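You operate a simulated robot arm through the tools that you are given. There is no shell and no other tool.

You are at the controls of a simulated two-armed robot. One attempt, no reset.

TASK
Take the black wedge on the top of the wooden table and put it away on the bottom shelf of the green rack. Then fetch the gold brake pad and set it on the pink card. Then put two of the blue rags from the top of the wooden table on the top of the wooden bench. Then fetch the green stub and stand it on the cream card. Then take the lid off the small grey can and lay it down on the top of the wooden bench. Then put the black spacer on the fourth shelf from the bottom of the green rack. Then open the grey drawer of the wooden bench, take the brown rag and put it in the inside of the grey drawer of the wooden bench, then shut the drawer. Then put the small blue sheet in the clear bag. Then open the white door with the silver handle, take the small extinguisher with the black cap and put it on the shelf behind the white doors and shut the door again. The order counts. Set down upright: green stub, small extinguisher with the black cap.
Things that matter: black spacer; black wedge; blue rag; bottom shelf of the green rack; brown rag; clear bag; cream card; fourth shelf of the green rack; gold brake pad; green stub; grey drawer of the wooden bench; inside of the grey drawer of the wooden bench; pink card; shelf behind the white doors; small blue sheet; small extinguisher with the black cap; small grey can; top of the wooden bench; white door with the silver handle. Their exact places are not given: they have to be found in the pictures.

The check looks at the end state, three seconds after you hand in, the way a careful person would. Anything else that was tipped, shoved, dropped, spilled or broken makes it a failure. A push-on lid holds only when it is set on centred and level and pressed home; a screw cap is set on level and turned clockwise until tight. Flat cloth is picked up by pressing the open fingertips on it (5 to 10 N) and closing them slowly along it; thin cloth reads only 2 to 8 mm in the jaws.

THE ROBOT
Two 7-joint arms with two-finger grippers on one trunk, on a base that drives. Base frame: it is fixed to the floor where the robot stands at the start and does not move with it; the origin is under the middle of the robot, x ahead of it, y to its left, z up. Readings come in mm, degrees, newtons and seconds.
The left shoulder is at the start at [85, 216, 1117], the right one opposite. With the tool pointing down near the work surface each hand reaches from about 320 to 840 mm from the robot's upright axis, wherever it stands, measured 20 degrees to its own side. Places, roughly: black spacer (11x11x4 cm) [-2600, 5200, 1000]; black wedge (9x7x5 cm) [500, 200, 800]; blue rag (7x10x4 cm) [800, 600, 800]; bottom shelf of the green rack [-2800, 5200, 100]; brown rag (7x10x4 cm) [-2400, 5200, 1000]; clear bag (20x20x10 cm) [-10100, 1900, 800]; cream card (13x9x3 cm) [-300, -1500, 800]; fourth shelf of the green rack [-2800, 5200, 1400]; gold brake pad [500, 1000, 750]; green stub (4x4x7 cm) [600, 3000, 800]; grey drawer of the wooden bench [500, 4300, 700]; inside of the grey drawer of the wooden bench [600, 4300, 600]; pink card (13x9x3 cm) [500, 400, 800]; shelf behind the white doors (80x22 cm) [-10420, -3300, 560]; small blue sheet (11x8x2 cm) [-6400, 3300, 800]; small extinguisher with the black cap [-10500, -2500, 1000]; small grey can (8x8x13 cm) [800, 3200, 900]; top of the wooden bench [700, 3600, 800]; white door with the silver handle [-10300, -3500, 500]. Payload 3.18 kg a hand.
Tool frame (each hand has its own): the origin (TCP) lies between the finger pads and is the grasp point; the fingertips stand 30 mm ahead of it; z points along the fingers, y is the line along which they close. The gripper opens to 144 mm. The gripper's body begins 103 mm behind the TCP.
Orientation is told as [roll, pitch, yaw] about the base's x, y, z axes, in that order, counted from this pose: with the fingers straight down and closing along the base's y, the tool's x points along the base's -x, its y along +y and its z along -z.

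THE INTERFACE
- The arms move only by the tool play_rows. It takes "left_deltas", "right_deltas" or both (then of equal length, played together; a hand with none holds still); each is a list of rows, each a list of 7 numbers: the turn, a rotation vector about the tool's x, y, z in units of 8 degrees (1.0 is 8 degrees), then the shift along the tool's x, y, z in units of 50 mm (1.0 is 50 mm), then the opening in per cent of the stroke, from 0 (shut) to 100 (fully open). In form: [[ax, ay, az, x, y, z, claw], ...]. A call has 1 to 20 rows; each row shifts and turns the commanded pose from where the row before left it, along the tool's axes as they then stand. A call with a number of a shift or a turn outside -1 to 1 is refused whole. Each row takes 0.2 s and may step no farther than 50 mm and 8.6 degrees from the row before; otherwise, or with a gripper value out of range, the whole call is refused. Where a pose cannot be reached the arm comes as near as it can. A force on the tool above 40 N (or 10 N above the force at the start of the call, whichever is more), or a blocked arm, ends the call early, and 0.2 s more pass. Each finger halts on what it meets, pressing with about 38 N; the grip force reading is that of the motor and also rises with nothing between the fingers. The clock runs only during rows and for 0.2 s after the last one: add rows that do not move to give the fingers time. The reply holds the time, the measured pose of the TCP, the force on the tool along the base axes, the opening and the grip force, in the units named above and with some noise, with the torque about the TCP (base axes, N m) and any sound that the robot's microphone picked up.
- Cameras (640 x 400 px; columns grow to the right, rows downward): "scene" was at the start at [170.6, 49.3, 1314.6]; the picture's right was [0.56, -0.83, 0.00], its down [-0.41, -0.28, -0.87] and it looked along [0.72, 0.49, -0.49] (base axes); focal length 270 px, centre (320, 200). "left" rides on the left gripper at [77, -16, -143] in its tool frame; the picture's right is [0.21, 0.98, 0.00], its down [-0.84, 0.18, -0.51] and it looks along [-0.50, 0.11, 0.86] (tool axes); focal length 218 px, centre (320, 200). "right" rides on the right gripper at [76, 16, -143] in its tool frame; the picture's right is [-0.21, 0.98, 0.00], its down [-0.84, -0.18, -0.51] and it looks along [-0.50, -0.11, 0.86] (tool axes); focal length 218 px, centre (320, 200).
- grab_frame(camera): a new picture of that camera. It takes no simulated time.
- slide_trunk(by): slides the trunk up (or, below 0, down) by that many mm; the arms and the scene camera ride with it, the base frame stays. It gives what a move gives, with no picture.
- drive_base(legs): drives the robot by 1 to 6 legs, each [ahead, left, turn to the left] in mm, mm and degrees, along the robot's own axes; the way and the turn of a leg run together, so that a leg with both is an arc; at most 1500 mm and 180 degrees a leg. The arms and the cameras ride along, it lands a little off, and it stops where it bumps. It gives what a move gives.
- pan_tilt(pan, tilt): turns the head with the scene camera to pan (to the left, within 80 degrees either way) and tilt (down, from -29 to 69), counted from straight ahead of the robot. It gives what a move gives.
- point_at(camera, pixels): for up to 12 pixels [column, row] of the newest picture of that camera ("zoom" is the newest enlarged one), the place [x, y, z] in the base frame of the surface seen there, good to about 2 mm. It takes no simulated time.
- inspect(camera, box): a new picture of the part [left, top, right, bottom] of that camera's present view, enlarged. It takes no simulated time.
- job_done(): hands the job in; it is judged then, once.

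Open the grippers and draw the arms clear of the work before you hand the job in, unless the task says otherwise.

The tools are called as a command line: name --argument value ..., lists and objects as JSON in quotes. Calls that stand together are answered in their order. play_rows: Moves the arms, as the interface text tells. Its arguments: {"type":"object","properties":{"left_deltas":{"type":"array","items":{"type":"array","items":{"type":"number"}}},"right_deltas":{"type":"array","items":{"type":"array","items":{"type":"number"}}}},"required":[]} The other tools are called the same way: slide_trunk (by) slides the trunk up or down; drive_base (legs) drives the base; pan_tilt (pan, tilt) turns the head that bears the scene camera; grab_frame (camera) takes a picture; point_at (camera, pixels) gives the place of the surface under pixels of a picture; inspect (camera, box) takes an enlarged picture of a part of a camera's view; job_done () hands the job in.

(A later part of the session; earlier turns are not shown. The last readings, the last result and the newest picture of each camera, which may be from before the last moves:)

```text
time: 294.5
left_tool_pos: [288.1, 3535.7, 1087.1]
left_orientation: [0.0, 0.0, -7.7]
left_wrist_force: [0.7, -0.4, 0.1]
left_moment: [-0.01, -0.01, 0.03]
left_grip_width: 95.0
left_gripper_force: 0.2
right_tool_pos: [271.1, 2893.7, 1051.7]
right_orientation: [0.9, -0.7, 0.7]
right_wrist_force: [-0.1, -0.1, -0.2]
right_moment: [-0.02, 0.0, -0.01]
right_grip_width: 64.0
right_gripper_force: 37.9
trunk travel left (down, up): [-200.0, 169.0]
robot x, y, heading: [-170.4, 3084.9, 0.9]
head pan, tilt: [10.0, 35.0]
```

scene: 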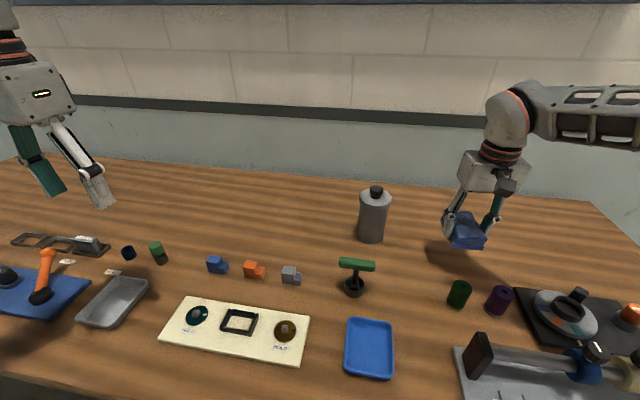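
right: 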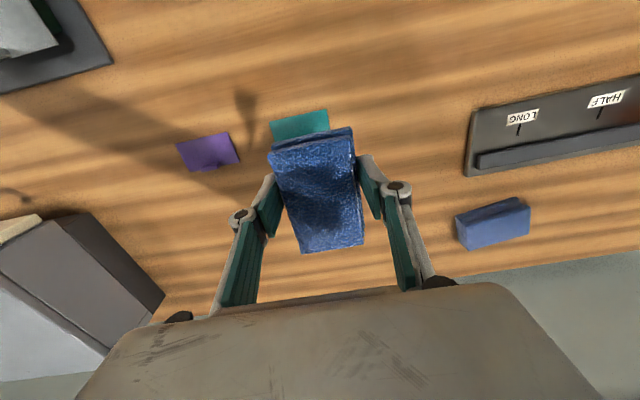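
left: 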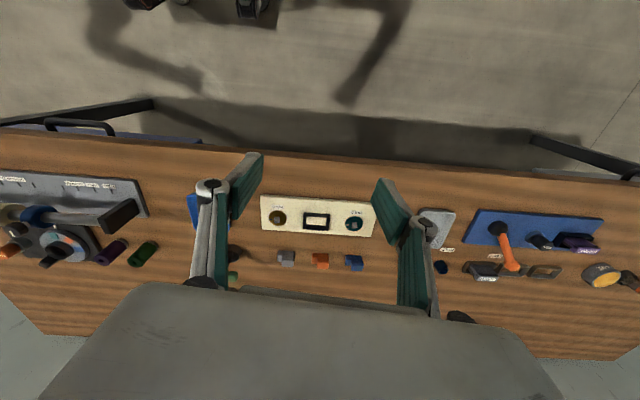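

I straighten and move in to (45,3068).

drive_base --legs '[[0, 0, -0.9], [215, -17, 0]]'

pan_tilt --pan -5 --tilt 35

grab_frame --camera "scene"

grab_frame --camera "right"

```text
time: 296.5
left_tool_pos: [509.2, 3511.4, 1088.9]
left_orientation: [0.0, -0.1, -8.6]
left_wrist_force: [0.2, -1.2, -0.8]
left_moment: [-0.03, 0.03, -0.02]
left_grip_width: 94.9
left_gripper_force: 0.1
right_tool_pos: [482.0, 2868.2, 1050.7]
right_orientation: [0.8, -0.6, -0.3]
right_wrist_force: [-0.5, -0.1, -0.1]
right_moment: [0.0, 0.08, 0.0]
right_grip_width: 63.5
right_gripper_force: 38.1
trunk travel left (down, up): [-200.0, 169.0]
robot x, y, heading: [46.9, 3069.7, -0.3]
head pan, tilt: [10.0, 35.0]
```

```text
time: 297.3
left_tool_pos: [510.1, 3509.9, 1088.2]
left_orientation: [0.0, -0.1, -8.6]
left_wrist_force: [-0.7, -0.8, 0.9]
left_moment: [0.02, 0.03, -0.02]
left_grip_width: 95.0
left_gripper_force: 0.0
right_tool_pos: [480.5, 2868.6, 1051.2]
right_orientation: [0.8, -0.6, -0.2]
right_wrist_force: [-0.7, 0.0, -0.7]
right_moment: [-0.02, 0.01, -0.02]
right_grip_width: 63.6
right_gripper_force: 37.8
trunk travel left (down, up): [-200.0, 169.0]
robot x, y, heading: [50.1, 3068.8, -0.4]
head pan, tilt: [-5.0, 35.0]
```

```text
taken
```

scene: 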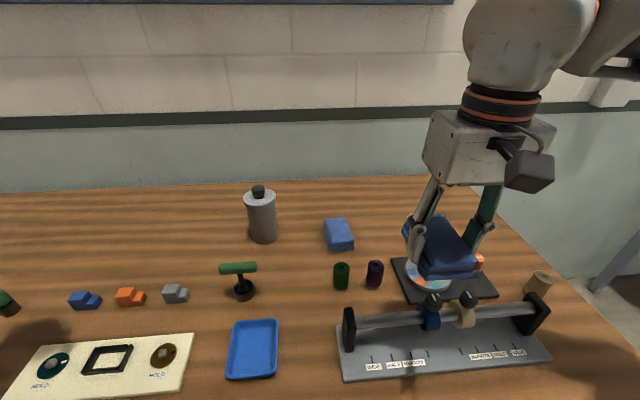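

```text
taken
```

right: 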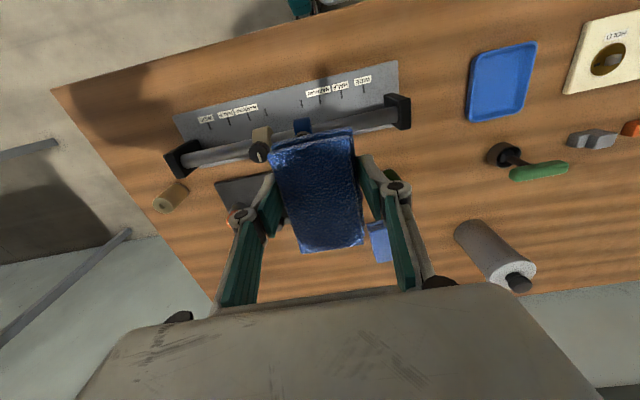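

I check the fixture plate's corners and rag A's position to keep clear.

point_at --camera "scene" --pixels '[[394, 260], [407, 300], [496, 294], [375, 264], [342, 264], [326, 222], [352, 246], [338, 232], [258, 190], [262, 215]]'

```text
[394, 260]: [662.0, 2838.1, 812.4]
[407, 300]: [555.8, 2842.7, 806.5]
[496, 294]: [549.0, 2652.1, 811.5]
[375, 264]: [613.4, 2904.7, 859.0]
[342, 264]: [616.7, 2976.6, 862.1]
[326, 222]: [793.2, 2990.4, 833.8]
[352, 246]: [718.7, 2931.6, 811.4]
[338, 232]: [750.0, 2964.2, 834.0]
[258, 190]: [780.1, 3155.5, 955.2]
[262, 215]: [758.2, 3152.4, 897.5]
```

All clear. I move rag B forward and down to (752,2848).

play_rows --right_deltas '[[0, 0, 0, -0.836, -0.072, 0.3, 0], [0, 0, 0, -0.836, -0.072, 0.3, 0], [0, 0, 0, -0.836, -0.072, 0.3, 0], [0, 0, 0, -0.836, -0.072, 0.35, 0], [0, 0, 0, -0.836, -0.072, 0.4, 0], [0, 0, 0, -0.31, 0, 0.45, 0], [0, 0, 0, -0.31, 0, 0.45, 0], [0, 0, 0, -0.31, 0, 0.45, 0], [0, 0, 0, -0.31, 0, 0.45, 0], [0, 0, 0, 0, 0, 0, 0]]'

grab_frame --camera "right"

```text
time: 299.5
left_tool_pos: [508.1, 3511.3, 1088.1]
left_orientation: [0.1, -0.1, -8.7]
left_wrist_force: [-0.4, -0.3, 0.1]
left_moment: [-0.02, -0.02, 0.02]
left_grip_width: 95.0
left_gripper_force: 0.1
right_tool_pos: [753.7, 2852.6, 879.8]
right_orientation: [0.8, -0.6, -0.2]
right_wrist_force: [0.0, -0.3, -0.3]
right_moment: [0.01, -0.02, -0.01]
right_grip_width: 63.5
right_gripper_force: 38.5
trunk travel left (down, up): [-200.0, 169.0]
robot x, y, heading: [46.1, 3064.8, -0.6]
head pan, tilt: [-5.0, 35.0]
```

```text
taken
```

right: 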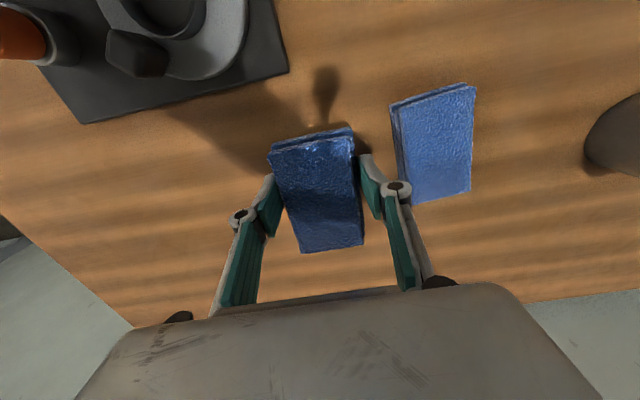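

I lower 42 mm to the bench, release and lift.

play_rows --right_deltas '[[0, 0, 0, 0, -0.04, 0.4, 0], [0, 0, 0, 0, 0, 0.3, 0], [0, 0, 0, 0, 0, 0.1, 0], [0, 0, 0, 0, 0, 0.03, 0], [0, 0, 0, 0, 0, 0, 0]]'

play_rows --right_deltas '[[0, 0, 0, 0, 0, 0.02, 0], [0, 0, 0, 0, 0, 0, 45], [0, 0, 0, 0, 0, 0, 47], [0, 0, 0, 0, 0, 0, 52], [0, 0, 0, 0, 0, 0, 57], [0, 0, 0, 0, 0, -0.3, 57], [0, 0, 0, 0.2, 0, -0.6, 57], [0, 0, 0, 0.4, 0, -0.6, 57], [0, 0, 0, 0.5, 0, -0.6, 57]]'

grab_frame --camera "right"

```text
time: 300.7
left_tool_pos: [508.4, 3510.5, 1088.2]
left_orientation: [0.0, 0.0, -8.6]
left_wrist_force: [0.5, -0.4, -0.4]
left_moment: [0.01, -0.03, 0.01]
left_grip_width: 95.1
left_gripper_force: 0.1
right_tool_pos: [754.2, 2852.0, 840.1]
right_orientation: [0.8, -0.5, -0.2]
right_wrist_force: [0.4, 0.2, -0.9]
right_moment: [-0.02, 0.02, 0.01]
right_grip_width: 63.7
right_gripper_force: 38.5
trunk travel left (down, up): [-200.0, 169.0]
robot x, y, heading: [46.5, 3068.2, -0.1]
head pan, tilt: [-5.0, 35.0]
```

```text
time: 302.7
left_tool_pos: [507.4, 3509.9, 1089.4]
left_orientation: [0.0, -0.2, -8.6]
left_wrist_force: [-0.5, -0.2, 0.8]
left_moment: [0.01, -0.02, -0.01]
left_grip_width: 95.1
left_gripper_force: 0.0
right_tool_pos: [697.0, 2851.5, 944.9]
right_orientation: [0.8, -0.6, -0.2]
right_wrist_force: [0.1, 0.0, 0.4]
right_moment: [0.01, -0.02, 0.0]
right_grip_width: 82.2
right_gripper_force: 0.1
trunk travel left (down, up): [-200.0, 169.0]
robot x, y, heading: [47.0, 3071.9, -0.5]
head pan, tilt: [-5.0, 35.0]
```

```text
taken
```

right: 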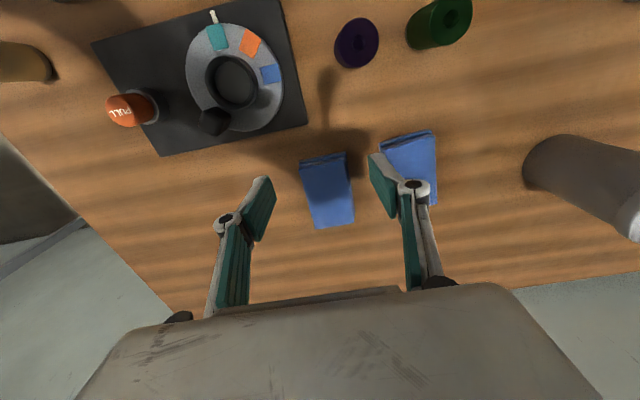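

Both rags are on the bench. Next the green stub at (605,2975): I yaw the right hand −48° so the fingers fit beside the purple stub, and move above it.

play_rows --right_deltas '[[0, 0, 1, 0, 0, 0, 57], [0, 0, 1, 0, 0, 0, 57], [0, 0, 1, 0, 0, 0, 57], [0, 0, 1, 0, 0, 0, 57], [0, 0, 1, 0, 0, 0, 57], [0, 0, 1, 0, 0, 0, 57], [0, 0, 0, 0.77, 0.073, 0.07, 57], [0, 0, 0, 0.77, 0.073, 0.07, 57], [0, 0, 0, 0.77, 0.073, 0.07, 57], [0, 0, 0, 0.77, 0.073, 0.07, 57], [0, 0, 0, 0, 0, 0, 57]]'

grab_frame --camera "right"

grab_frame --camera "scene"

```text
time: 305.1
left_tool_pos: [509.1, 3510.8, 1088.3]
left_orientation: [0.0, -0.2, -8.6]
left_wrist_force: [0.8, 0.0, -0.4]
left_moment: [0.01, 0.03, 0.01]
left_grip_width: 94.9
left_gripper_force: 0.1
right_tool_pos: [604.6, 2974.1, 929.4]
right_orientation: [0.9, 0.1, -48.2]
right_wrist_force: [0.6, 0.2, -0.5]
right_moment: [-0.03, -0.03, -0.01]
right_grip_width: 82.0
right_gripper_force: 0.1
trunk travel left (down, up): [-200.0, 169.0]
robot x, y, heading: [49.1, 3065.9, -0.3]
head pan, tilt: [-5.0, 35.0]
```

```text
taken
```

right: 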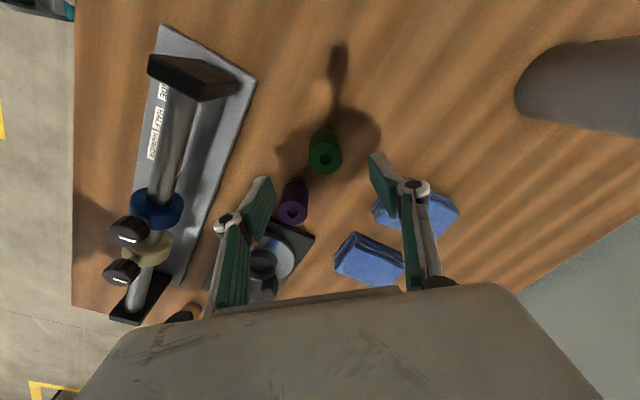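

```text
taken
```

scene: 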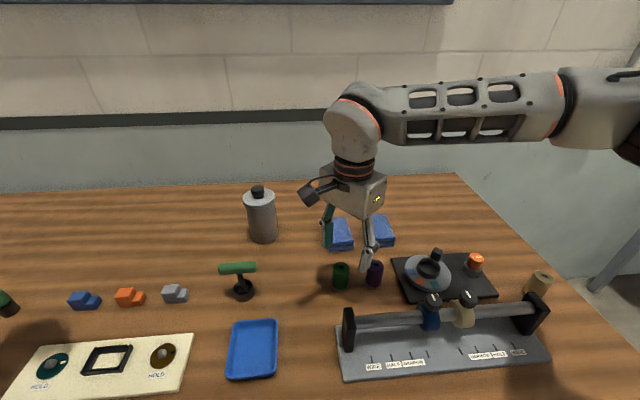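

The hand is above the stubs. I measure the green and purple stub tops.

inspect --camera "right" --box '[260, 110, 360, 240]'

point_at --camera "right" --pixels '[[312, 152], [337, 160], [322, 168], [330, 146], [325, 150], [281, 206], [305, 212], [292, 220], [324, 132]]'

```text
3.08 times, centred on (310, 175) of right
```

zoom: 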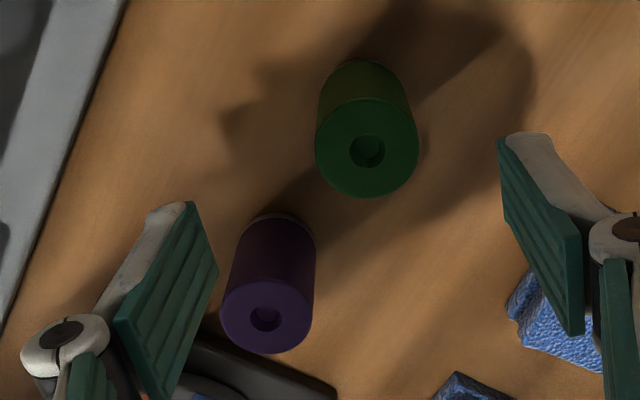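

```text
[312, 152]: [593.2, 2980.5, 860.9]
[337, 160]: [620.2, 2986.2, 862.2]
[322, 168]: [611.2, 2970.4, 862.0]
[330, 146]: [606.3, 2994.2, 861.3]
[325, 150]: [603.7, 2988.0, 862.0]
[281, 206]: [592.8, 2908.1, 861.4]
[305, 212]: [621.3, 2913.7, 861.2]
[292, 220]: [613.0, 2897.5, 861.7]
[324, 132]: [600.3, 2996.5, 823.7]
```

Green stub centre ≈ (608,2981), ~36 mm wide. I centre and lower to z≈836, then close.

play_rows --right_deltas '[[0, 0, 0, 0.057, 0.146, 0.4, 57], [0, 0, 0, 0, 0, 0.6, 57], [0, 0, 0, 0, 0, 0.5, 57], [0, 0, 0, 0, 0, 0.36, 57], [0, 0, 0, 0, 0, 0, 57]]'

grab_frame --camera "right"

```text
time: 306.3
left_tool_pos: [506.8, 3510.8, 1088.6]
left_orientation: [0.0, 0.0, -8.6]
left_wrist_force: [0.0, -0.1, -0.3]
left_moment: [-0.01, 0.03, 0.04]
left_grip_width: 95.1
left_gripper_force: 0.0
right_tool_pos: [611.2, 2982.7, 837.4]
right_orientation: [1.0, 0.2, -48.1]
right_wrist_force: [-0.6, -0.1, 0.0]
right_moment: [-0.02, 0.0, 0.01]
right_grip_width: 81.8
right_gripper_force: 0.1
trunk travel left (down, up): [-200.0, 169.0]
robot x, y, heading: [45.8, 3065.3, -0.0]
head pan, tilt: [-5.0, 35.0]
```

```text
taken
```

right: 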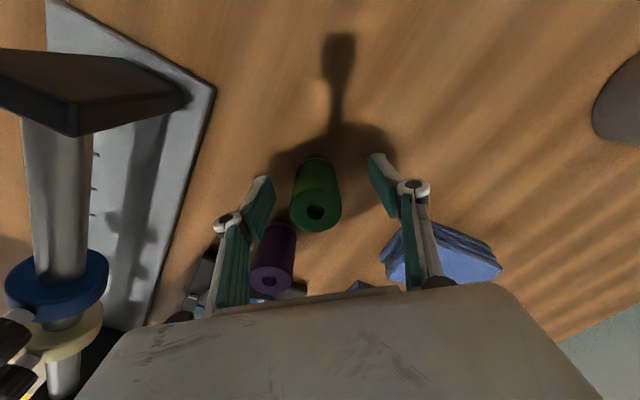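

The green stub is centred between the fingers. I close and lift it.

play_rows --right_deltas '[[0, 0, 0, 0, 0, 0, 45], [0, 0, 0, 0, 0, 0, 35], [0, 0, 0, 0, 0, 0, 28], [0, 0, 0, 0, 0, 0, 22], [0, 0, 0, 0, 0, 0, 0], [0, 0, 0, 0, 0, 0, 0]]'

play_rows --right_deltas '[[0, 0, 0, 0, 0, -0.3, 0], [0, 0, 0, 0, 0, -0.6, 0], [0, 0, 0, 0, 0, -0.8, 0], [0, 0, 0, 0, 0, -0.8, 0], [0, 0, 0, 0, 0, -0.8, 0]]'

grab_frame --camera "right"

```text
time: 307.7
left_tool_pos: [507.3, 3511.4, 1089.1]
left_orientation: [0.0, -0.1, -8.6]
left_wrist_force: [-0.6, 0.3, 0.7]
left_moment: [0.02, 0.01, 0.0]
left_grip_width: 95.0
left_gripper_force: 0.0
right_tool_pos: [609.6, 2981.8, 836.9]
right_orientation: [0.9, 0.1, -48.1]
right_wrist_force: [-0.8, -0.8, 0.0]
right_moment: [-0.05, 0.08, 0.0]
right_grip_width: 32.7
right_gripper_force: 37.9
trunk travel left (down, up): [-200.0, 169.0]
robot x, y, heading: [47.0, 3067.1, -0.5]
head pan, tilt: [-5.0, 35.0]
```

```text
time: 308.9
left_tool_pos: [508.2, 3511.6, 1088.5]
left_orientation: [0.1, -0.2, -8.5]
left_wrist_force: [0.1, -0.2, 0.3]
left_moment: [0.0, -0.02, 0.02]
left_grip_width: 94.9
left_gripper_force: 0.1
right_tool_pos: [606.7, 2981.2, 1000.0]
right_orientation: [0.9, 0.1, -48.2]
right_wrist_force: [-0.5, -0.5, -2.4]
right_moment: [0.03, -0.01, -0.02]
right_grip_width: 32.7
right_gripper_force: 38.2
trunk travel left (down, up): [-200.0, 169.0]
robot x, y, heading: [49.0, 3064.4, -0.3]
head pan, tilt: [-5.0, 35.0]
```

```text
taken
```

right: 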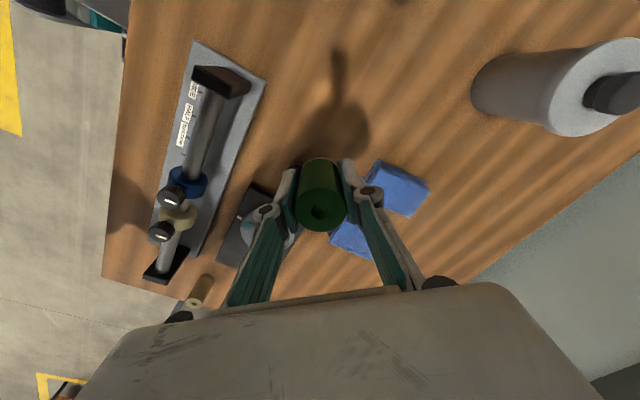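

Green stub held (32.7 mm). I retract it and drive back past the table toward the cream card's bench, stopping to look.

play_rows --right_deltas '[[0, 0, 0, 0.5, -0.6, -0.3, 0], [0, 0, 0, 0.5, -0.6, -0.3, 0], [0, 0, 0, 0.5, -0.6, -0.2, 0], [0, 0, 0, 0, 0, 0, 0]]'

drive_base --legs '[[-330, 0, 0], [0, -1300, 0], [0, -1300, 0]]'

pan_tilt --pan -70 --tilt 20

grab_frame --camera "scene"

```text
time: 309.9
left_tool_pos: [509.0, 3511.9, 1086.7]
left_orientation: [-0.1, 0.0, -8.7]
left_wrist_force: [-0.1, 0.0, 0.3]
left_moment: [0.01, 0.05, -0.01]
left_grip_width: 95.0
left_gripper_force: 0.1
right_tool_pos: [491.2, 2974.0, 1038.6]
right_orientation: [1.0, 0.2, -48.2]
right_wrist_force: [1.4, 0.0, -3.7]
right_moment: [0.0, 0.03, -0.03]
right_grip_width: 32.8
right_gripper_force: 38.5
trunk travel left (down, up): [-200.0, 169.0]
robot x, y, heading: [47.7, 3069.0, -0.4]
head pan, tilt: [-5.0, 35.0]
```

```text
time: 334.4
left_tool_pos: [159.3, 919.3, 1087.8]
left_orientation: [0.1, -0.2, -8.4]
left_wrist_force: [0.2, 0.2, 0.1]
left_moment: [-0.02, -0.02, 0.02]
left_grip_width: 94.8
left_gripper_force: 0.0
right_tool_pos: [143.5, 384.5, 1038.2]
right_orientation: [0.9, 0.2, -48.0]
right_wrist_force: [1.2, 0.1, -2.6]
right_moment: [0.03, 0.01, 0.03]
right_grip_width: 32.6
right_gripper_force: 38.8
trunk travel left (down, up): [-200.0, 169.0]
robot x, y, heading: [-300.1, 473.3, 0.1]
head pan, tilt: [-5.0, 35.0]
```

```text
time: 335.8
left_tool_pos: [159.1, 919.0, 1087.6]
left_orientation: [0.1, -0.1, -8.4]
left_wrist_force: [0.0, 0.3, 0.0]
left_moment: [-0.04, 0.0, 0.0]
left_grip_width: 95.0
left_gripper_force: 0.0
right_tool_pos: [144.0, 383.1, 1040.1]
right_orientation: [0.9, 0.1, -48.0]
right_wrist_force: [-0.2, 0.4, -3.7]
right_moment: [-0.04, 0.03, -0.02]
right_grip_width: 32.4
right_gripper_force: 37.8
trunk travel left (down, up): [-200.0, 169.0]
robot x, y, heading: [-300.0, 471.8, 0.1]
head pan, tilt: [-70.0, 20.0]
```

```text
taken
```

scene: 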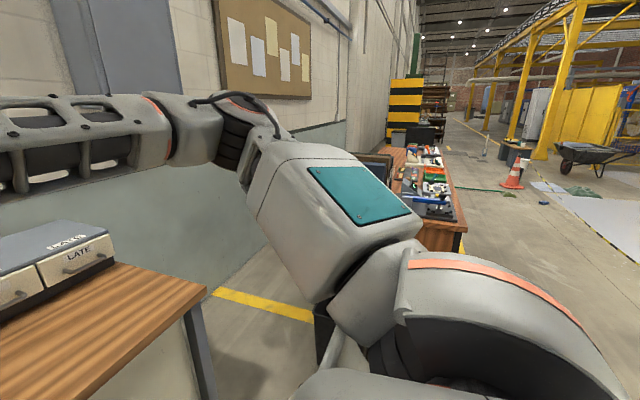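

I turn to face −y to view the other bench.

drive_base --legs '[[0, 0, -90]]'

pan_tilt --pan 0 --tilt 22

grab_frame --camera "scene"

```text
time: 340.0
left_tool_pos: [142.5, 12.2, 1088.1]
left_orientation: [0.0, -0.1, -98.6]
left_wrist_force: [-0.2, -0.3, 0.5]
left_moment: [-0.01, -0.05, 0.0]
left_grip_width: 95.0
left_gripper_force: 0.1
right_tool_pos: [-394.9, 30.2, 1039.7]
right_orientation: [0.8, 0.3, -138.2]
right_wrist_force: [-0.2, 0.1, -3.1]
right_moment: [-0.02, 0.0, 0.01]
right_grip_width: 32.9
right_gripper_force: 37.9
trunk travel left (down, up): [-200.0, 169.0]
robot x, y, heading: [-298.5, 472.1, -90.3]
head pan, tilt: [-70.0, 20.0]
```

```text
time: 341.4
left_tool_pos: [141.9, 12.4, 1088.8]
left_orientation: [0.0, 0.0, -98.7]
left_wrist_force: [0.8, -0.2, 0.7]
left_moment: [-0.05, 0.02, 0.01]
left_grip_width: 94.8
left_gripper_force: 0.0
right_tool_pos: [-394.5, 31.4, 1039.6]
right_orientation: [0.8, 0.2, -138.3]
right_wrist_force: [0.2, -0.3, -2.9]
right_moment: [0.02, -0.02, -0.01]
right_grip_width: 32.3
right_gripper_force: 38.5
trunk travel left (down, up): [-200.0, 169.0]
robot x, y, heading: [-302.4, 478.6, -90.2]
head pan, tilt: [0.0, 22.0]
```

```text
taken
```

scene: 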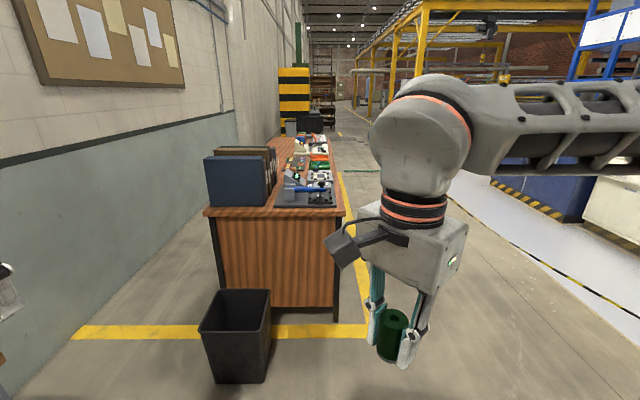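

The second bench is seen end-on with a black bin in front. I measure the bench corners and bin.

point_at --camera "scene" --pixels '[[212, 210], [335, 212], [342, 208], [335, 300], [236, 345], [205, 345], [265, 345], [330, 160], [300, 175], [365, 300], [310, 150], [270, 140]]'

inspect --camera "scene" --box '[200, 110, 360, 220]'

```text
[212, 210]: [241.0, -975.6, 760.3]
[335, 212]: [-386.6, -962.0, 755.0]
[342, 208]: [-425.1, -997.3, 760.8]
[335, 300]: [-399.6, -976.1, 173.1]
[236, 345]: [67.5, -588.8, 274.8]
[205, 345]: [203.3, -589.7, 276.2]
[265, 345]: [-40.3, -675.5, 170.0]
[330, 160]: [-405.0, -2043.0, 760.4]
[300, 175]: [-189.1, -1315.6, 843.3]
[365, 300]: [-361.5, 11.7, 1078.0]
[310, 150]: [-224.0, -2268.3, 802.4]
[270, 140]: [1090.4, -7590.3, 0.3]
```

```text
3.64 times, centred on (280, 165) of scene
```

zoom: 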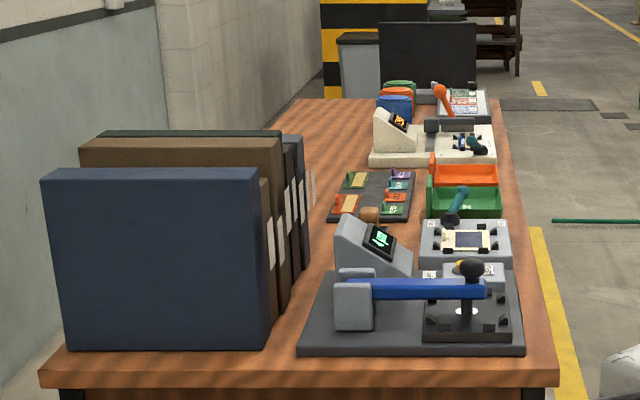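

Bench 2 spans x −425…241 (top z 760); I'll stand on its −x side. I drive to about (−950,−1480) and face it.

drive_base --legs '[[0, -650, 0], [1000, 0, 0], [960, 0, 0], [0, 0, 90]]'

pan_tilt --pan 0 --tilt 35

grab_frame --camera "scene"

```text
time: 360.7
left_tool_pos: [-484.2, -1029.0, 1087.9]
left_orientation: [0.0, -0.1, -9.2]
left_wrist_force: [0.2, 1.1, -0.4]
left_moment: [0.0, 0.01, 0.0]
left_grip_width: 95.0
left_gripper_force: 0.1
right_tool_pos: [-508.5, -1564.3, 1039.4]
right_orientation: [0.8, 0.2, -48.8]
right_wrist_force: [-0.6, -0.3, -4.4]
right_moment: [0.01, -0.01, -0.02]
right_grip_width: 32.5
right_gripper_force: 38.0
trunk travel left (down, up): [-200.0, 169.0]
robot x, y, heading: [-953.9, -1466.9, -0.9]
head pan, tilt: [0.0, 22.0]
```

```text
time: 361.5
left_tool_pos: [-483.6, -1028.9, 1087.8]
left_orientation: [-0.1, -0.1, -9.2]
left_wrist_force: [0.6, 0.6, 0.8]
left_moment: [-0.01, 0.01, 0.0]
left_grip_width: 95.0
left_gripper_force: 0.1
right_tool_pos: [-508.3, -1565.3, 1039.4]
right_orientation: [0.9, 0.2, -48.8]
right_wrist_force: [-0.2, -0.4, -3.4]
right_moment: [0.02, -0.03, 0.02]
right_grip_width: 32.9
right_gripper_force: 38.0
trunk travel left (down, up): [-200.0, 169.0]
robot x, y, heading: [-948.6, -1468.5, -0.9]
head pan, tilt: [0.0, 35.0]
```

```text
taken
```

scene: 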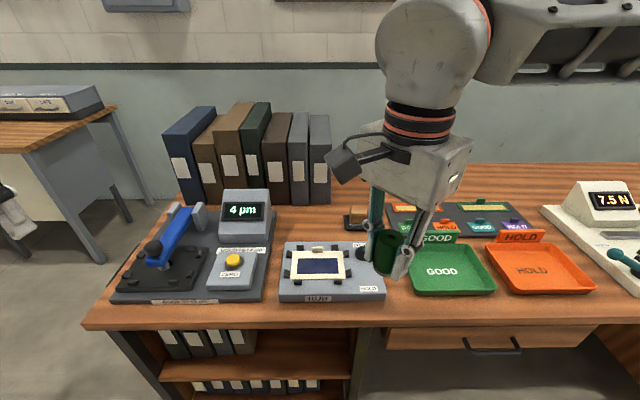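

The cream card with a dark field is on a grey fixture at (318,266). I zoom in and measure it.

inspect --camera "scene" --box '[270, 230, 390, 305]'

point_at --camera "zoom" --pixels '[[150, 150], [360, 145], [375, 225], [145, 230], [255, 190], [105, 120], [400, 115], [420, 255], [105, 255], [250, 100], [255, 350]]'

```text
5.33 times, centred on (330, 268) of scene
```

zoom: 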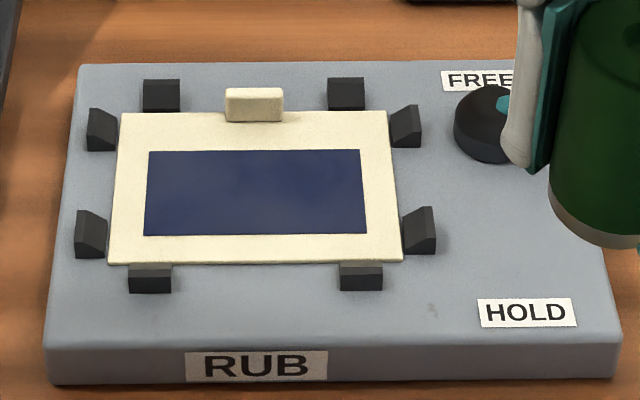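

```text
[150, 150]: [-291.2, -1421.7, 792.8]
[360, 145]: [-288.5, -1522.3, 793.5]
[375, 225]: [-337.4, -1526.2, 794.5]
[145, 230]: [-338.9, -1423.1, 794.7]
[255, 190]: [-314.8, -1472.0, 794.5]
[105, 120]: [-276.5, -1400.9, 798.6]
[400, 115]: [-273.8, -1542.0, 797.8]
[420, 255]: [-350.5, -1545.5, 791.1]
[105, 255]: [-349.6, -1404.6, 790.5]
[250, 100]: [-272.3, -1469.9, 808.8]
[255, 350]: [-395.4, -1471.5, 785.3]
```

Card surface z≈794.5, field centre (−315,−1473). I shift the base to (−890,−1368) so the right hand reaches comfortably.

drive_base --legs '[[0, 0, 0.9], [60, 100, 0]]'

grab_frame --camera "right"

```text
time: 363.4
left_tool_pos: [-431.6, -921.1, 1087.2]
left_orientation: [0.0, -0.1, -8.2]
left_wrist_force: [0.3, 0.6, -0.1]
left_moment: [-0.04, 0.0, 0.0]
left_grip_width: 95.1
left_gripper_force: 0.1
right_tool_pos: [-445.7, -1458.9, 1039.7]
right_orientation: [0.9, 0.2, -47.9]
right_wrist_force: [0.2, 0.9, -3.6]
right_moment: [-0.03, 0.01, -0.03]
right_grip_width: 32.4
right_gripper_force: 38.1
trunk travel left (down, up): [-200.0, 169.0]
robot x, y, heading: [-890.5, -1366.5, -0.1]
head pan, tilt: [0.0, 35.0]
```

```text
taken
```

right: 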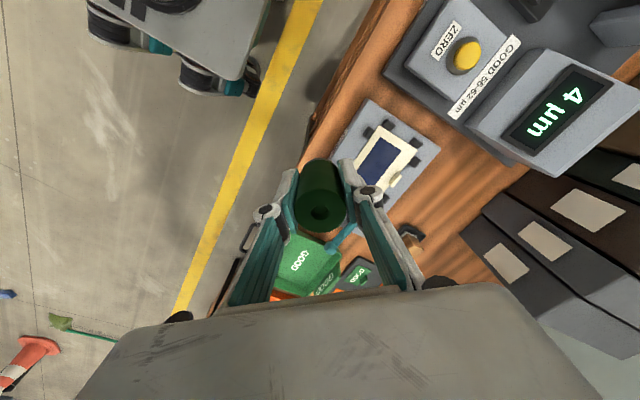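

I move over the card centre, lowering to z≈930.

play_rows --right_deltas '[[0, 0, 0, -0.49, 0.438, 0.55, 0], [0, 0, 0, -0.49, 0.438, 0.55, 0], [0, 0, 0, -0.49, 0.438, 0.55, 0], [0, 0, 0, -0.49, 0.438, 0.55, 0], [0, 0, 0, 0, 0, 0, 0]]'

grab_frame --camera "right"

grab_frame --camera "scene"

```text
time: 364.6
left_tool_pos: [-433.3, -922.2, 1088.7]
left_orientation: [0.1, -0.2, -8.3]
left_wrist_force: [-0.2, -0.3, -0.6]
left_moment: [-0.02, -0.01, 0.0]
left_grip_width: 95.0
left_gripper_force: 0.0
right_tool_pos: [-315.5, -1471.5, 931.1]
right_orientation: [1.1, 0.2, -47.9]
right_wrist_force: [-0.4, -0.1, -4.4]
right_moment: [-0.02, -0.02, 0.0]
right_grip_width: 32.7
right_gripper_force: 38.4
trunk travel left (down, up): [-200.0, 169.0]
robot x, y, heading: [-890.8, -1370.4, -0.1]
head pan, tilt: [0.0, 35.0]
```

```text
taken
```

right: 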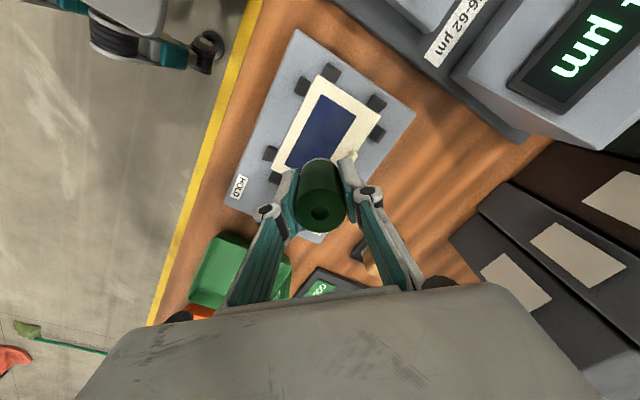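

```text
taken
```

scene: 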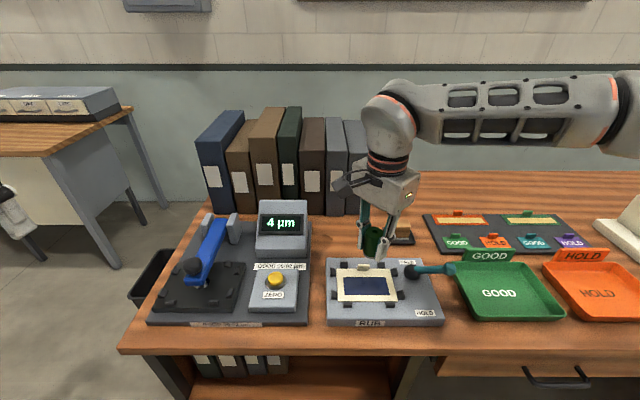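

Above the card. I lower to ~4 mm above it.

play_rows --right_deltas '[[0, 0, 0, 0, 0, 0.6, 0], [0, 0, 0, 0, 0, 0.6, 0], [0, 0, 0, 0, 0, 0.5, 0], [0, 0, 0, 0, 0, 0.2, 0], [0, 0, 0, 0, 0, 0, 0]]'

grab_frame --camera "right"

inspect --camera "scene" --box '[310, 210, 450, 330]'

```text
time: 365.8
left_tool_pos: [-432.0, -922.1, 1087.2]
left_orientation: [0.0, -0.1, -8.3]
left_wrist_force: [-0.1, -0.2, -0.1]
left_moment: [-0.04, -0.04, -0.02]
left_grip_width: 95.1
left_gripper_force: 0.1
right_tool_pos: [-312.3, -1469.3, 834.0]
right_orientation: [0.9, 0.1, -48.0]
right_wrist_force: [0.1, -0.2, -3.6]
right_moment: [0.01, -0.01, -0.02]
right_grip_width: 32.6
right_gripper_force: 37.6
trunk travel left (down, up): [-200.0, 169.0]
robot x, y, heading: [-891.0, -1365.5, 0.2]
head pan, tilt: [0.0, 35.0]
```

```text
taken
```

right: 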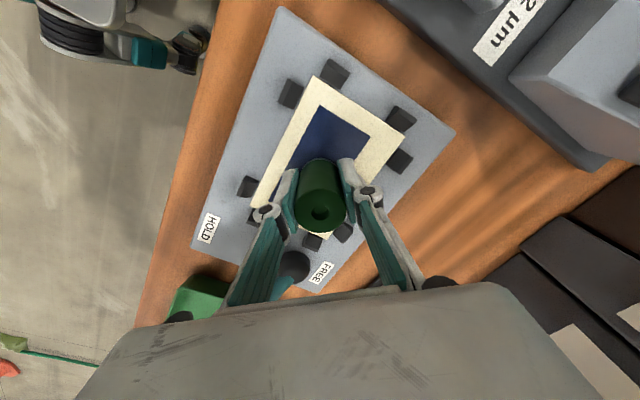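

```text
3.33 times, centred on (380, 270) of scene
```

zoom: 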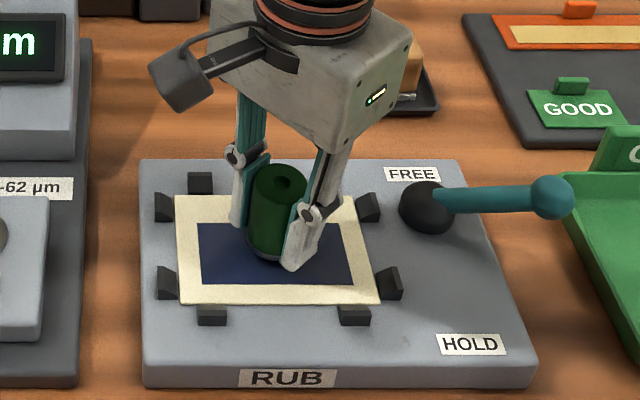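

It stands over the field. I lower the last ~3 mm gently.

play_rows --right_deltas '[[0, 0, 0, 0.03, -0.05, 0.05, 0], [0, 0, 0, 0, 0, 0.02, 0], [0, 0, 0, 0, 0, 0, 0]]'

```text
time: 366.6
left_tool_pos: [-431.3, -922.0, 1087.7]
left_orientation: [0.0, -0.1, -8.3]
left_wrist_force: [0.7, 0.8, -0.3]
left_moment: [0.01, 0.01, 0.01]
left_grip_width: 95.1
left_gripper_force: 0.2
right_tool_pos: [-317.8, -1470.6, 831.7]
right_orientation: [0.9, 0.2, -47.8]
right_wrist_force: [0.3, 0.0, -3.5]
right_moment: [-0.01, 0.04, -0.04]
right_grip_width: 32.5
right_gripper_force: 38.2
trunk travel left (down, up): [-200.0, 169.0]
robot x, y, heading: [-894.3, -1369.8, 0.1]
head pan, tilt: [0.0, 35.0]
```

Not touching yet (force −3.5 N is the stub's weight). I lower in 1 mm steps.

play_rows --right_deltas '[[0, 0, 0, 0, 0, 0.02, 0], [0, 0, 0, 0, 0, 0, 0]]'

play_rows --right_deltas '[[0, 0, 0, 0, 0, 0.02, 0], [0, 0, 0, 0, 0, 0, 0]]'

```text
time: 367.2
left_tool_pos: [-432.9, -920.7, 1087.9]
left_orientation: [-0.1, -0.1, -8.3]
left_wrist_force: [-0.3, -0.4, -0.3]
left_moment: [0.01, -0.01, 0.03]
left_grip_width: 95.0
left_gripper_force: 0.1
right_tool_pos: [-317.5, -1469.2, 830.8]
right_orientation: [0.9, 0.2, -47.9]
right_wrist_force: [1.0, 0.3, -3.8]
right_moment: [-0.04, 0.0, -0.02]
right_grip_width: 32.6
right_gripper_force: 38.0
trunk travel left (down, up): [-200.0, 169.0]
robot x, y, heading: [-890.1, -1369.5, -0.1]
head pan, tilt: [0.0, 35.0]
```

```text
time: 367.8
left_tool_pos: [-431.6, -921.3, 1088.7]
left_orientation: [0.0, -0.2, -8.4]
left_wrist_force: [0.2, 0.3, 0.0]
left_moment: [0.0, -0.02, -0.03]
left_grip_width: 94.9
left_gripper_force: 0.1
right_tool_pos: [-316.8, -1469.6, 830.4]
right_orientation: [0.9, 0.2, -47.8]
right_wrist_force: [0.4, 0.5, -2.3]
right_moment: [-0.01, 0.02, -0.02]
right_grip_width: 32.7
right_gripper_force: 37.9
trunk travel left (down, up): [-200.0, 169.0]
robot x, y, heading: [-890.1, -1367.1, 0.2]
head pan, tilt: [0.0, 35.0]
```

Contact seems to begin (force eased to −2.3 N). One more half-millimetre, then open slowly.

play_rows --right_deltas '[[0, 0, 0, 0, 0, 0.015, 0], [0, 0, 0, 0, 0, 0, 0]]'

play_rows --right_deltas '[[0, 0, 0, 0, 0, 0, 22], [0, 0, 0, 0, 0, 0, 24], [0, 0, 0, 0, 0, 0, 26], [0, 0, 0, 0, 0, 0, 30], [0, 0, 0, 0, 0, 0, 38], [0, 0, 0, 0, 0, 0, 45], [0, 0, 0, 0, 0, 0, 45]]'

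inspect --camera "scene" --box '[310, 210, 450, 330]'

grab_frame --camera "right"

```text
time: 368.4
left_tool_pos: [-432.0, -921.9, 1087.3]
left_orientation: [0.1, -0.1, -8.3]
left_wrist_force: [0.8, 0.8, 0.2]
left_moment: [-0.05, 0.0, 0.01]
left_grip_width: 94.6
left_gripper_force: 0.1
right_tool_pos: [-316.8, -1468.5, 830.6]
right_orientation: [1.0, 0.2, -47.9]
right_wrist_force: [0.7, 0.6, 2.0]
right_moment: [-0.02, 0.01, -0.02]
right_grip_width: 32.5
right_gripper_force: 38.2
trunk travel left (down, up): [-200.0, 169.0]
robot x, y, heading: [-889.8, -1363.6, 0.3]
head pan, tilt: [0.0, 35.0]
```

```text
time: 370.0
left_tool_pos: [-431.4, -921.2, 1086.8]
left_orientation: [-0.1, -0.1, -8.3]
left_wrist_force: [-0.3, -0.2, -0.3]
left_moment: [0.01, -0.01, -0.01]
left_grip_width: 95.0
left_gripper_force: 0.1
right_tool_pos: [-317.3, -1469.4, 828.6]
right_orientation: [1.0, 0.2, -47.9]
right_wrist_force: [-0.2, -0.3, 0.1]
right_moment: [0.02, 0.0, 0.02]
right_grip_width: 64.7
right_gripper_force: 0.1
trunk travel left (down, up): [-200.0, 169.0]
robot x, y, heading: [-891.5, -1367.1, 0.1]
head pan, tilt: [0.0, 35.0]
```

```text
3.33 times, centred on (380, 270) of scene
```

zoom: 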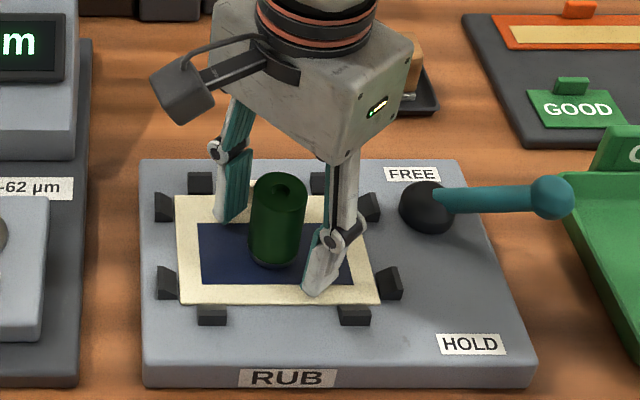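

```text
taken
```

right: 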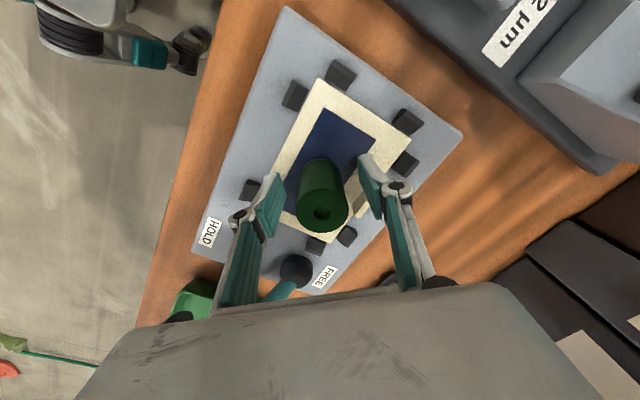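

The green stub stands on the cream card. I rise straight up and retract.

play_rows --right_deltas '[[0, 0, 0, 0, 0, -0.4, 45], [0, 0, 0, 0, 0, -0.8, 45], [0, 0, 0, 0, 0, -0.8, 45], [0, 0, 0, 0, 0, -0.8, 45], [0, 0, 0, 0.5, -0.5, -0.5, 45], [0, 0, 0, 0.5, -0.5, -0.5, 45], [0, 0, 0, 0.5, -0.5, -0.3, 45], [0, 0, 0, 0, 0, 0, 45]]'

grab_frame --camera "scene"

```text
time: 371.8
left_tool_pos: [-432.4, -921.7, 1086.6]
left_orientation: [0.0, -0.2, -8.4]
left_wrist_force: [0.9, -0.1, 0.5]
left_moment: [-0.04, 0.04, 0.01]
left_grip_width: 95.1
left_gripper_force: 0.0
right_tool_pos: [-426.3, -1469.0, 1032.0]
right_orientation: [1.0, 0.2, -47.9]
right_wrist_force: [0.3, -1.1, 0.1]
right_moment: [0.02, 0.02, -0.02]
right_grip_width: 64.8
right_gripper_force: 0.1
trunk travel left (down, up): [-200.0, 169.0]
robot x, y, heading: [-891.5, -1369.9, 0.2]
head pan, tilt: [0.0, 35.0]
```

```text
taken
```

scene: 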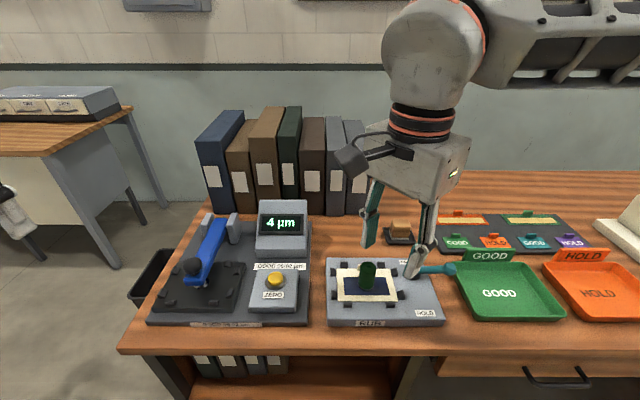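

Stub placed. Now back to the wooden bench for the small grey can's lid.

drive_base --legs '[[-70, 0, 0], [0, 1400, 0], [0, 1400, 0], [380, 970, 0], [380, 970, 0]]'

pan_tilt --pan 0 --tilt 32

grab_frame --camera "scene"

```text
time: 413.8
left_tool_pos: [201.7, 3827.9, 1087.9]
left_orientation: [0.0, -0.1, -8.0]
left_wrist_force: [0.0, -0.2, -0.4]
left_moment: [0.02, 0.0, 0.03]
left_grip_width: 95.3
left_gripper_force: 0.0
right_tool_pos: [211.5, 3280.8, 1032.8]
right_orientation: [1.0, 0.1, -47.5]
right_wrist_force: [0.7, 0.3, 0.1]
right_moment: [-0.01, 0.02, -0.01]
right_grip_width: 65.0
right_gripper_force: 0.1
trunk travel left (down, up): [-200.0, 169.0]
robot x, y, heading: [-254.5, 3378.3, 0.7]
head pan, tilt: [0.0, 35.0]
```

```text
time: 414.4
left_tool_pos: [202.4, 3826.4, 1088.2]
left_orientation: [0.0, -0.1, -7.9]
left_wrist_force: [-0.5, -0.5, 0.6]
left_moment: [-0.01, -0.01, -0.01]
left_grip_width: 94.8
left_gripper_force: 0.1
right_tool_pos: [210.8, 3280.8, 1030.9]
right_orientation: [0.8, 0.1, -47.5]
right_wrist_force: [0.0, -0.3, -0.8]
right_moment: [-0.02, 0.0, 0.02]
right_grip_width: 64.7
right_gripper_force: 0.1
trunk travel left (down, up): [-200.0, 169.0]
robot x, y, heading: [-254.3, 3379.9, 0.5]
head pan, tilt: [0.0, 32.0]
```

```text
taken
```

scene: 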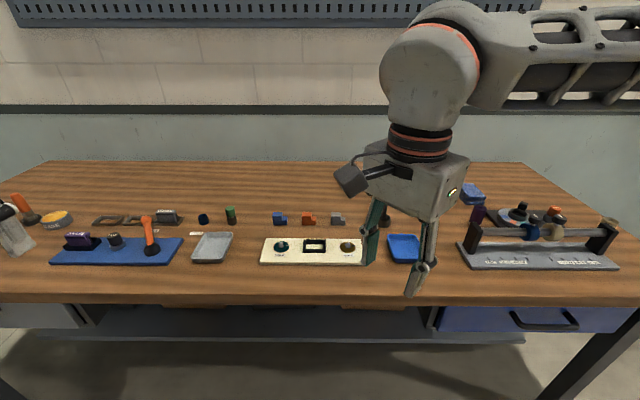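

I move in to (50,3368) and zoom on the can.

drive_base --legs '[[0, 0, -0.6], [305, -10, 0]]'

pan_tilt --pan -18 --tilt 30

grab_frame --camera "scene"

grab_frame --camera "right"

```text
time: 416.8
left_tool_pos: [510.7, 3813.2, 1088.1]
left_orientation: [0.0, -0.2, -8.4]
left_wrist_force: [-0.5, -0.2, -0.1]
left_moment: [0.0, 0.02, 0.04]
left_grip_width: 95.2
left_gripper_force: 0.0
right_tool_pos: [514.8, 3266.4, 1033.1]
right_orientation: [0.9, 0.2, -47.9]
right_wrist_force: [-0.4, -0.2, -0.3]
right_moment: [0.03, 0.0, -0.04]
right_grip_width: 64.9
right_gripper_force: 0.0
trunk travel left (down, up): [-200.0, 169.0]
robot x, y, heading: [51.5, 3366.9, 0.3]
head pan, tilt: [0.0, 32.0]
```

```text
time: 417.6
left_tool_pos: [510.7, 3813.6, 1089.5]
left_orientation: [0.0, -0.1, -8.5]
left_wrist_force: [0.1, -0.1, -1.5]
left_moment: [0.02, 0.02, 0.0]
left_grip_width: 95.0
left_gripper_force: 0.1
right_tool_pos: [514.9, 3266.6, 1032.5]
right_orientation: [0.8, 0.2, -48.0]
right_wrist_force: [-0.3, 0.0, -1.2]
right_moment: [-0.01, 0.0, -0.02]
right_grip_width: 64.7
right_gripper_force: 0.1
trunk travel left (down, up): [-200.0, 169.0]
robot x, y, heading: [48.7, 3363.7, -0.4]
head pan, tilt: [-18.0, 30.0]
```

```text
taken
```

scene: 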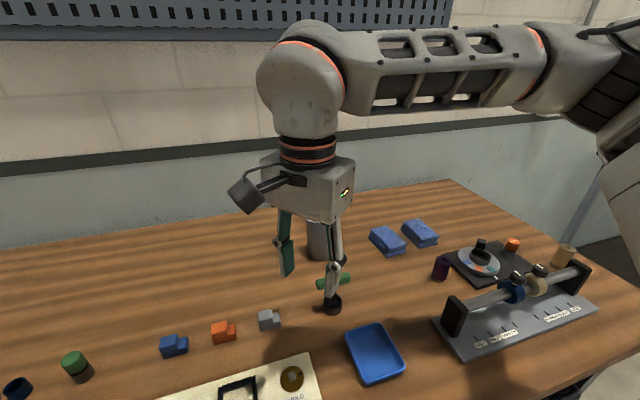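

```text
taken
```

right: 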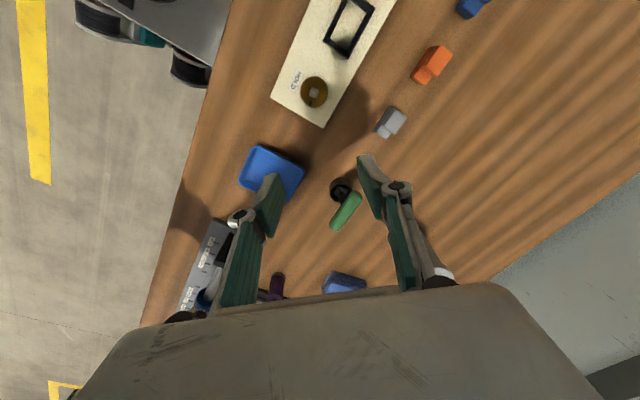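

The can is hidden behind the hand. I yaw the hand back toward 0 and view from its camera.

play_rows --right_deltas '[[0, 0, -1, 0, 0, 0, 60], [0, 0, -1, 0, 0, 0, 60], [0, 0, -1, 0, 0, 0, 60], [0, 0, -1, 0, 0, 0, 60], [0, 0, -1, 0, 0, 0, 60], [0, 0, 0, 0, -0.6, 0, 60], [0, 0, 0, 0, -0.6, 0, 60], [0, 0, 0, 0, -0.6, 0, 60], [0, 0, 0, 0, 0, 0, 60]]'

grab_frame --camera "right"

grab_frame --camera "scene"

```text
time: 419.6
left_tool_pos: [510.4, 3813.5, 1087.6]
left_orientation: [0.0, -0.2, -8.4]
left_wrist_force: [-0.2, -0.8, -0.1]
left_moment: [-0.04, 0.03, -0.02]
left_grip_width: 95.2
left_gripper_force: 0.0
right_tool_pos: [501.7, 3179.8, 1030.8]
right_orientation: [0.8, -0.4, -7.9]
right_wrist_force: [1.0, -0.1, -0.4]
right_moment: [0.0, 0.02, 0.01]
right_grip_width: 86.4
right_gripper_force: 0.1
trunk travel left (down, up): [-200.0, 169.0]
robot x, y, heading: [53.9, 3369.7, -0.1]
head pan, tilt: [-18.0, 30.0]
```

```text
taken
```

right: 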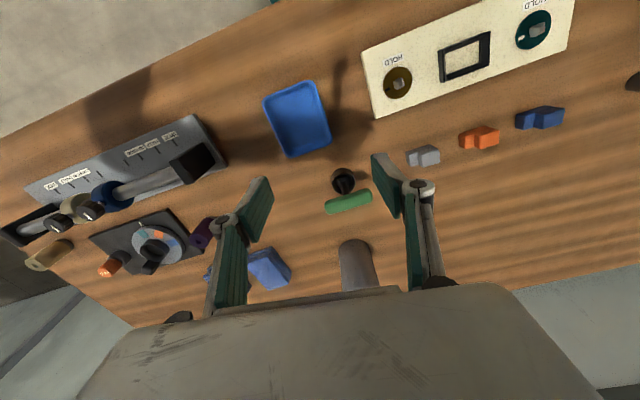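

```text
taken
```

scene: 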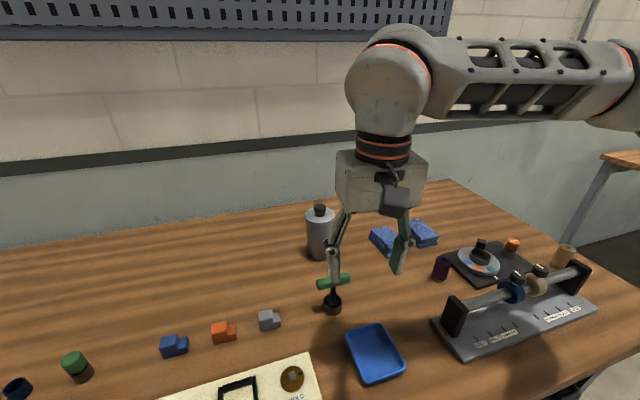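

Now the can is visible at scene (320,232). I zoom in on it.

inspect --camera "scene" --box '[290, 195, 350, 265]'

point_at --camera "zoom" --pixels '[[320, 60], [290, 75], [345, 75], [320, 90], [240, 105], [400, 110], [320, 140], [235, 140], [405, 150], [320, 330], [320, 115], [325, 100]]'

```text
5.71 times, centred on (320, 230) of scene
```

zoom: 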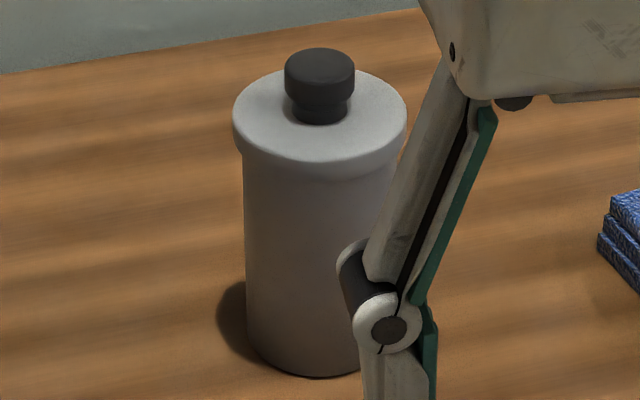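

```text
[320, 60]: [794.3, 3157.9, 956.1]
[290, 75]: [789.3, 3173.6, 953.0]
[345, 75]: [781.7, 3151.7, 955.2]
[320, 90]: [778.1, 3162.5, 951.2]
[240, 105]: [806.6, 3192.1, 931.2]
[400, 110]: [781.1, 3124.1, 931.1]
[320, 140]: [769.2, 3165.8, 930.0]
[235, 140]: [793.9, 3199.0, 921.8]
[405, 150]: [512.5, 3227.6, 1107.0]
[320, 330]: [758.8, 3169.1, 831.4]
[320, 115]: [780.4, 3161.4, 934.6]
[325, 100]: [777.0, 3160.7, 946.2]
```

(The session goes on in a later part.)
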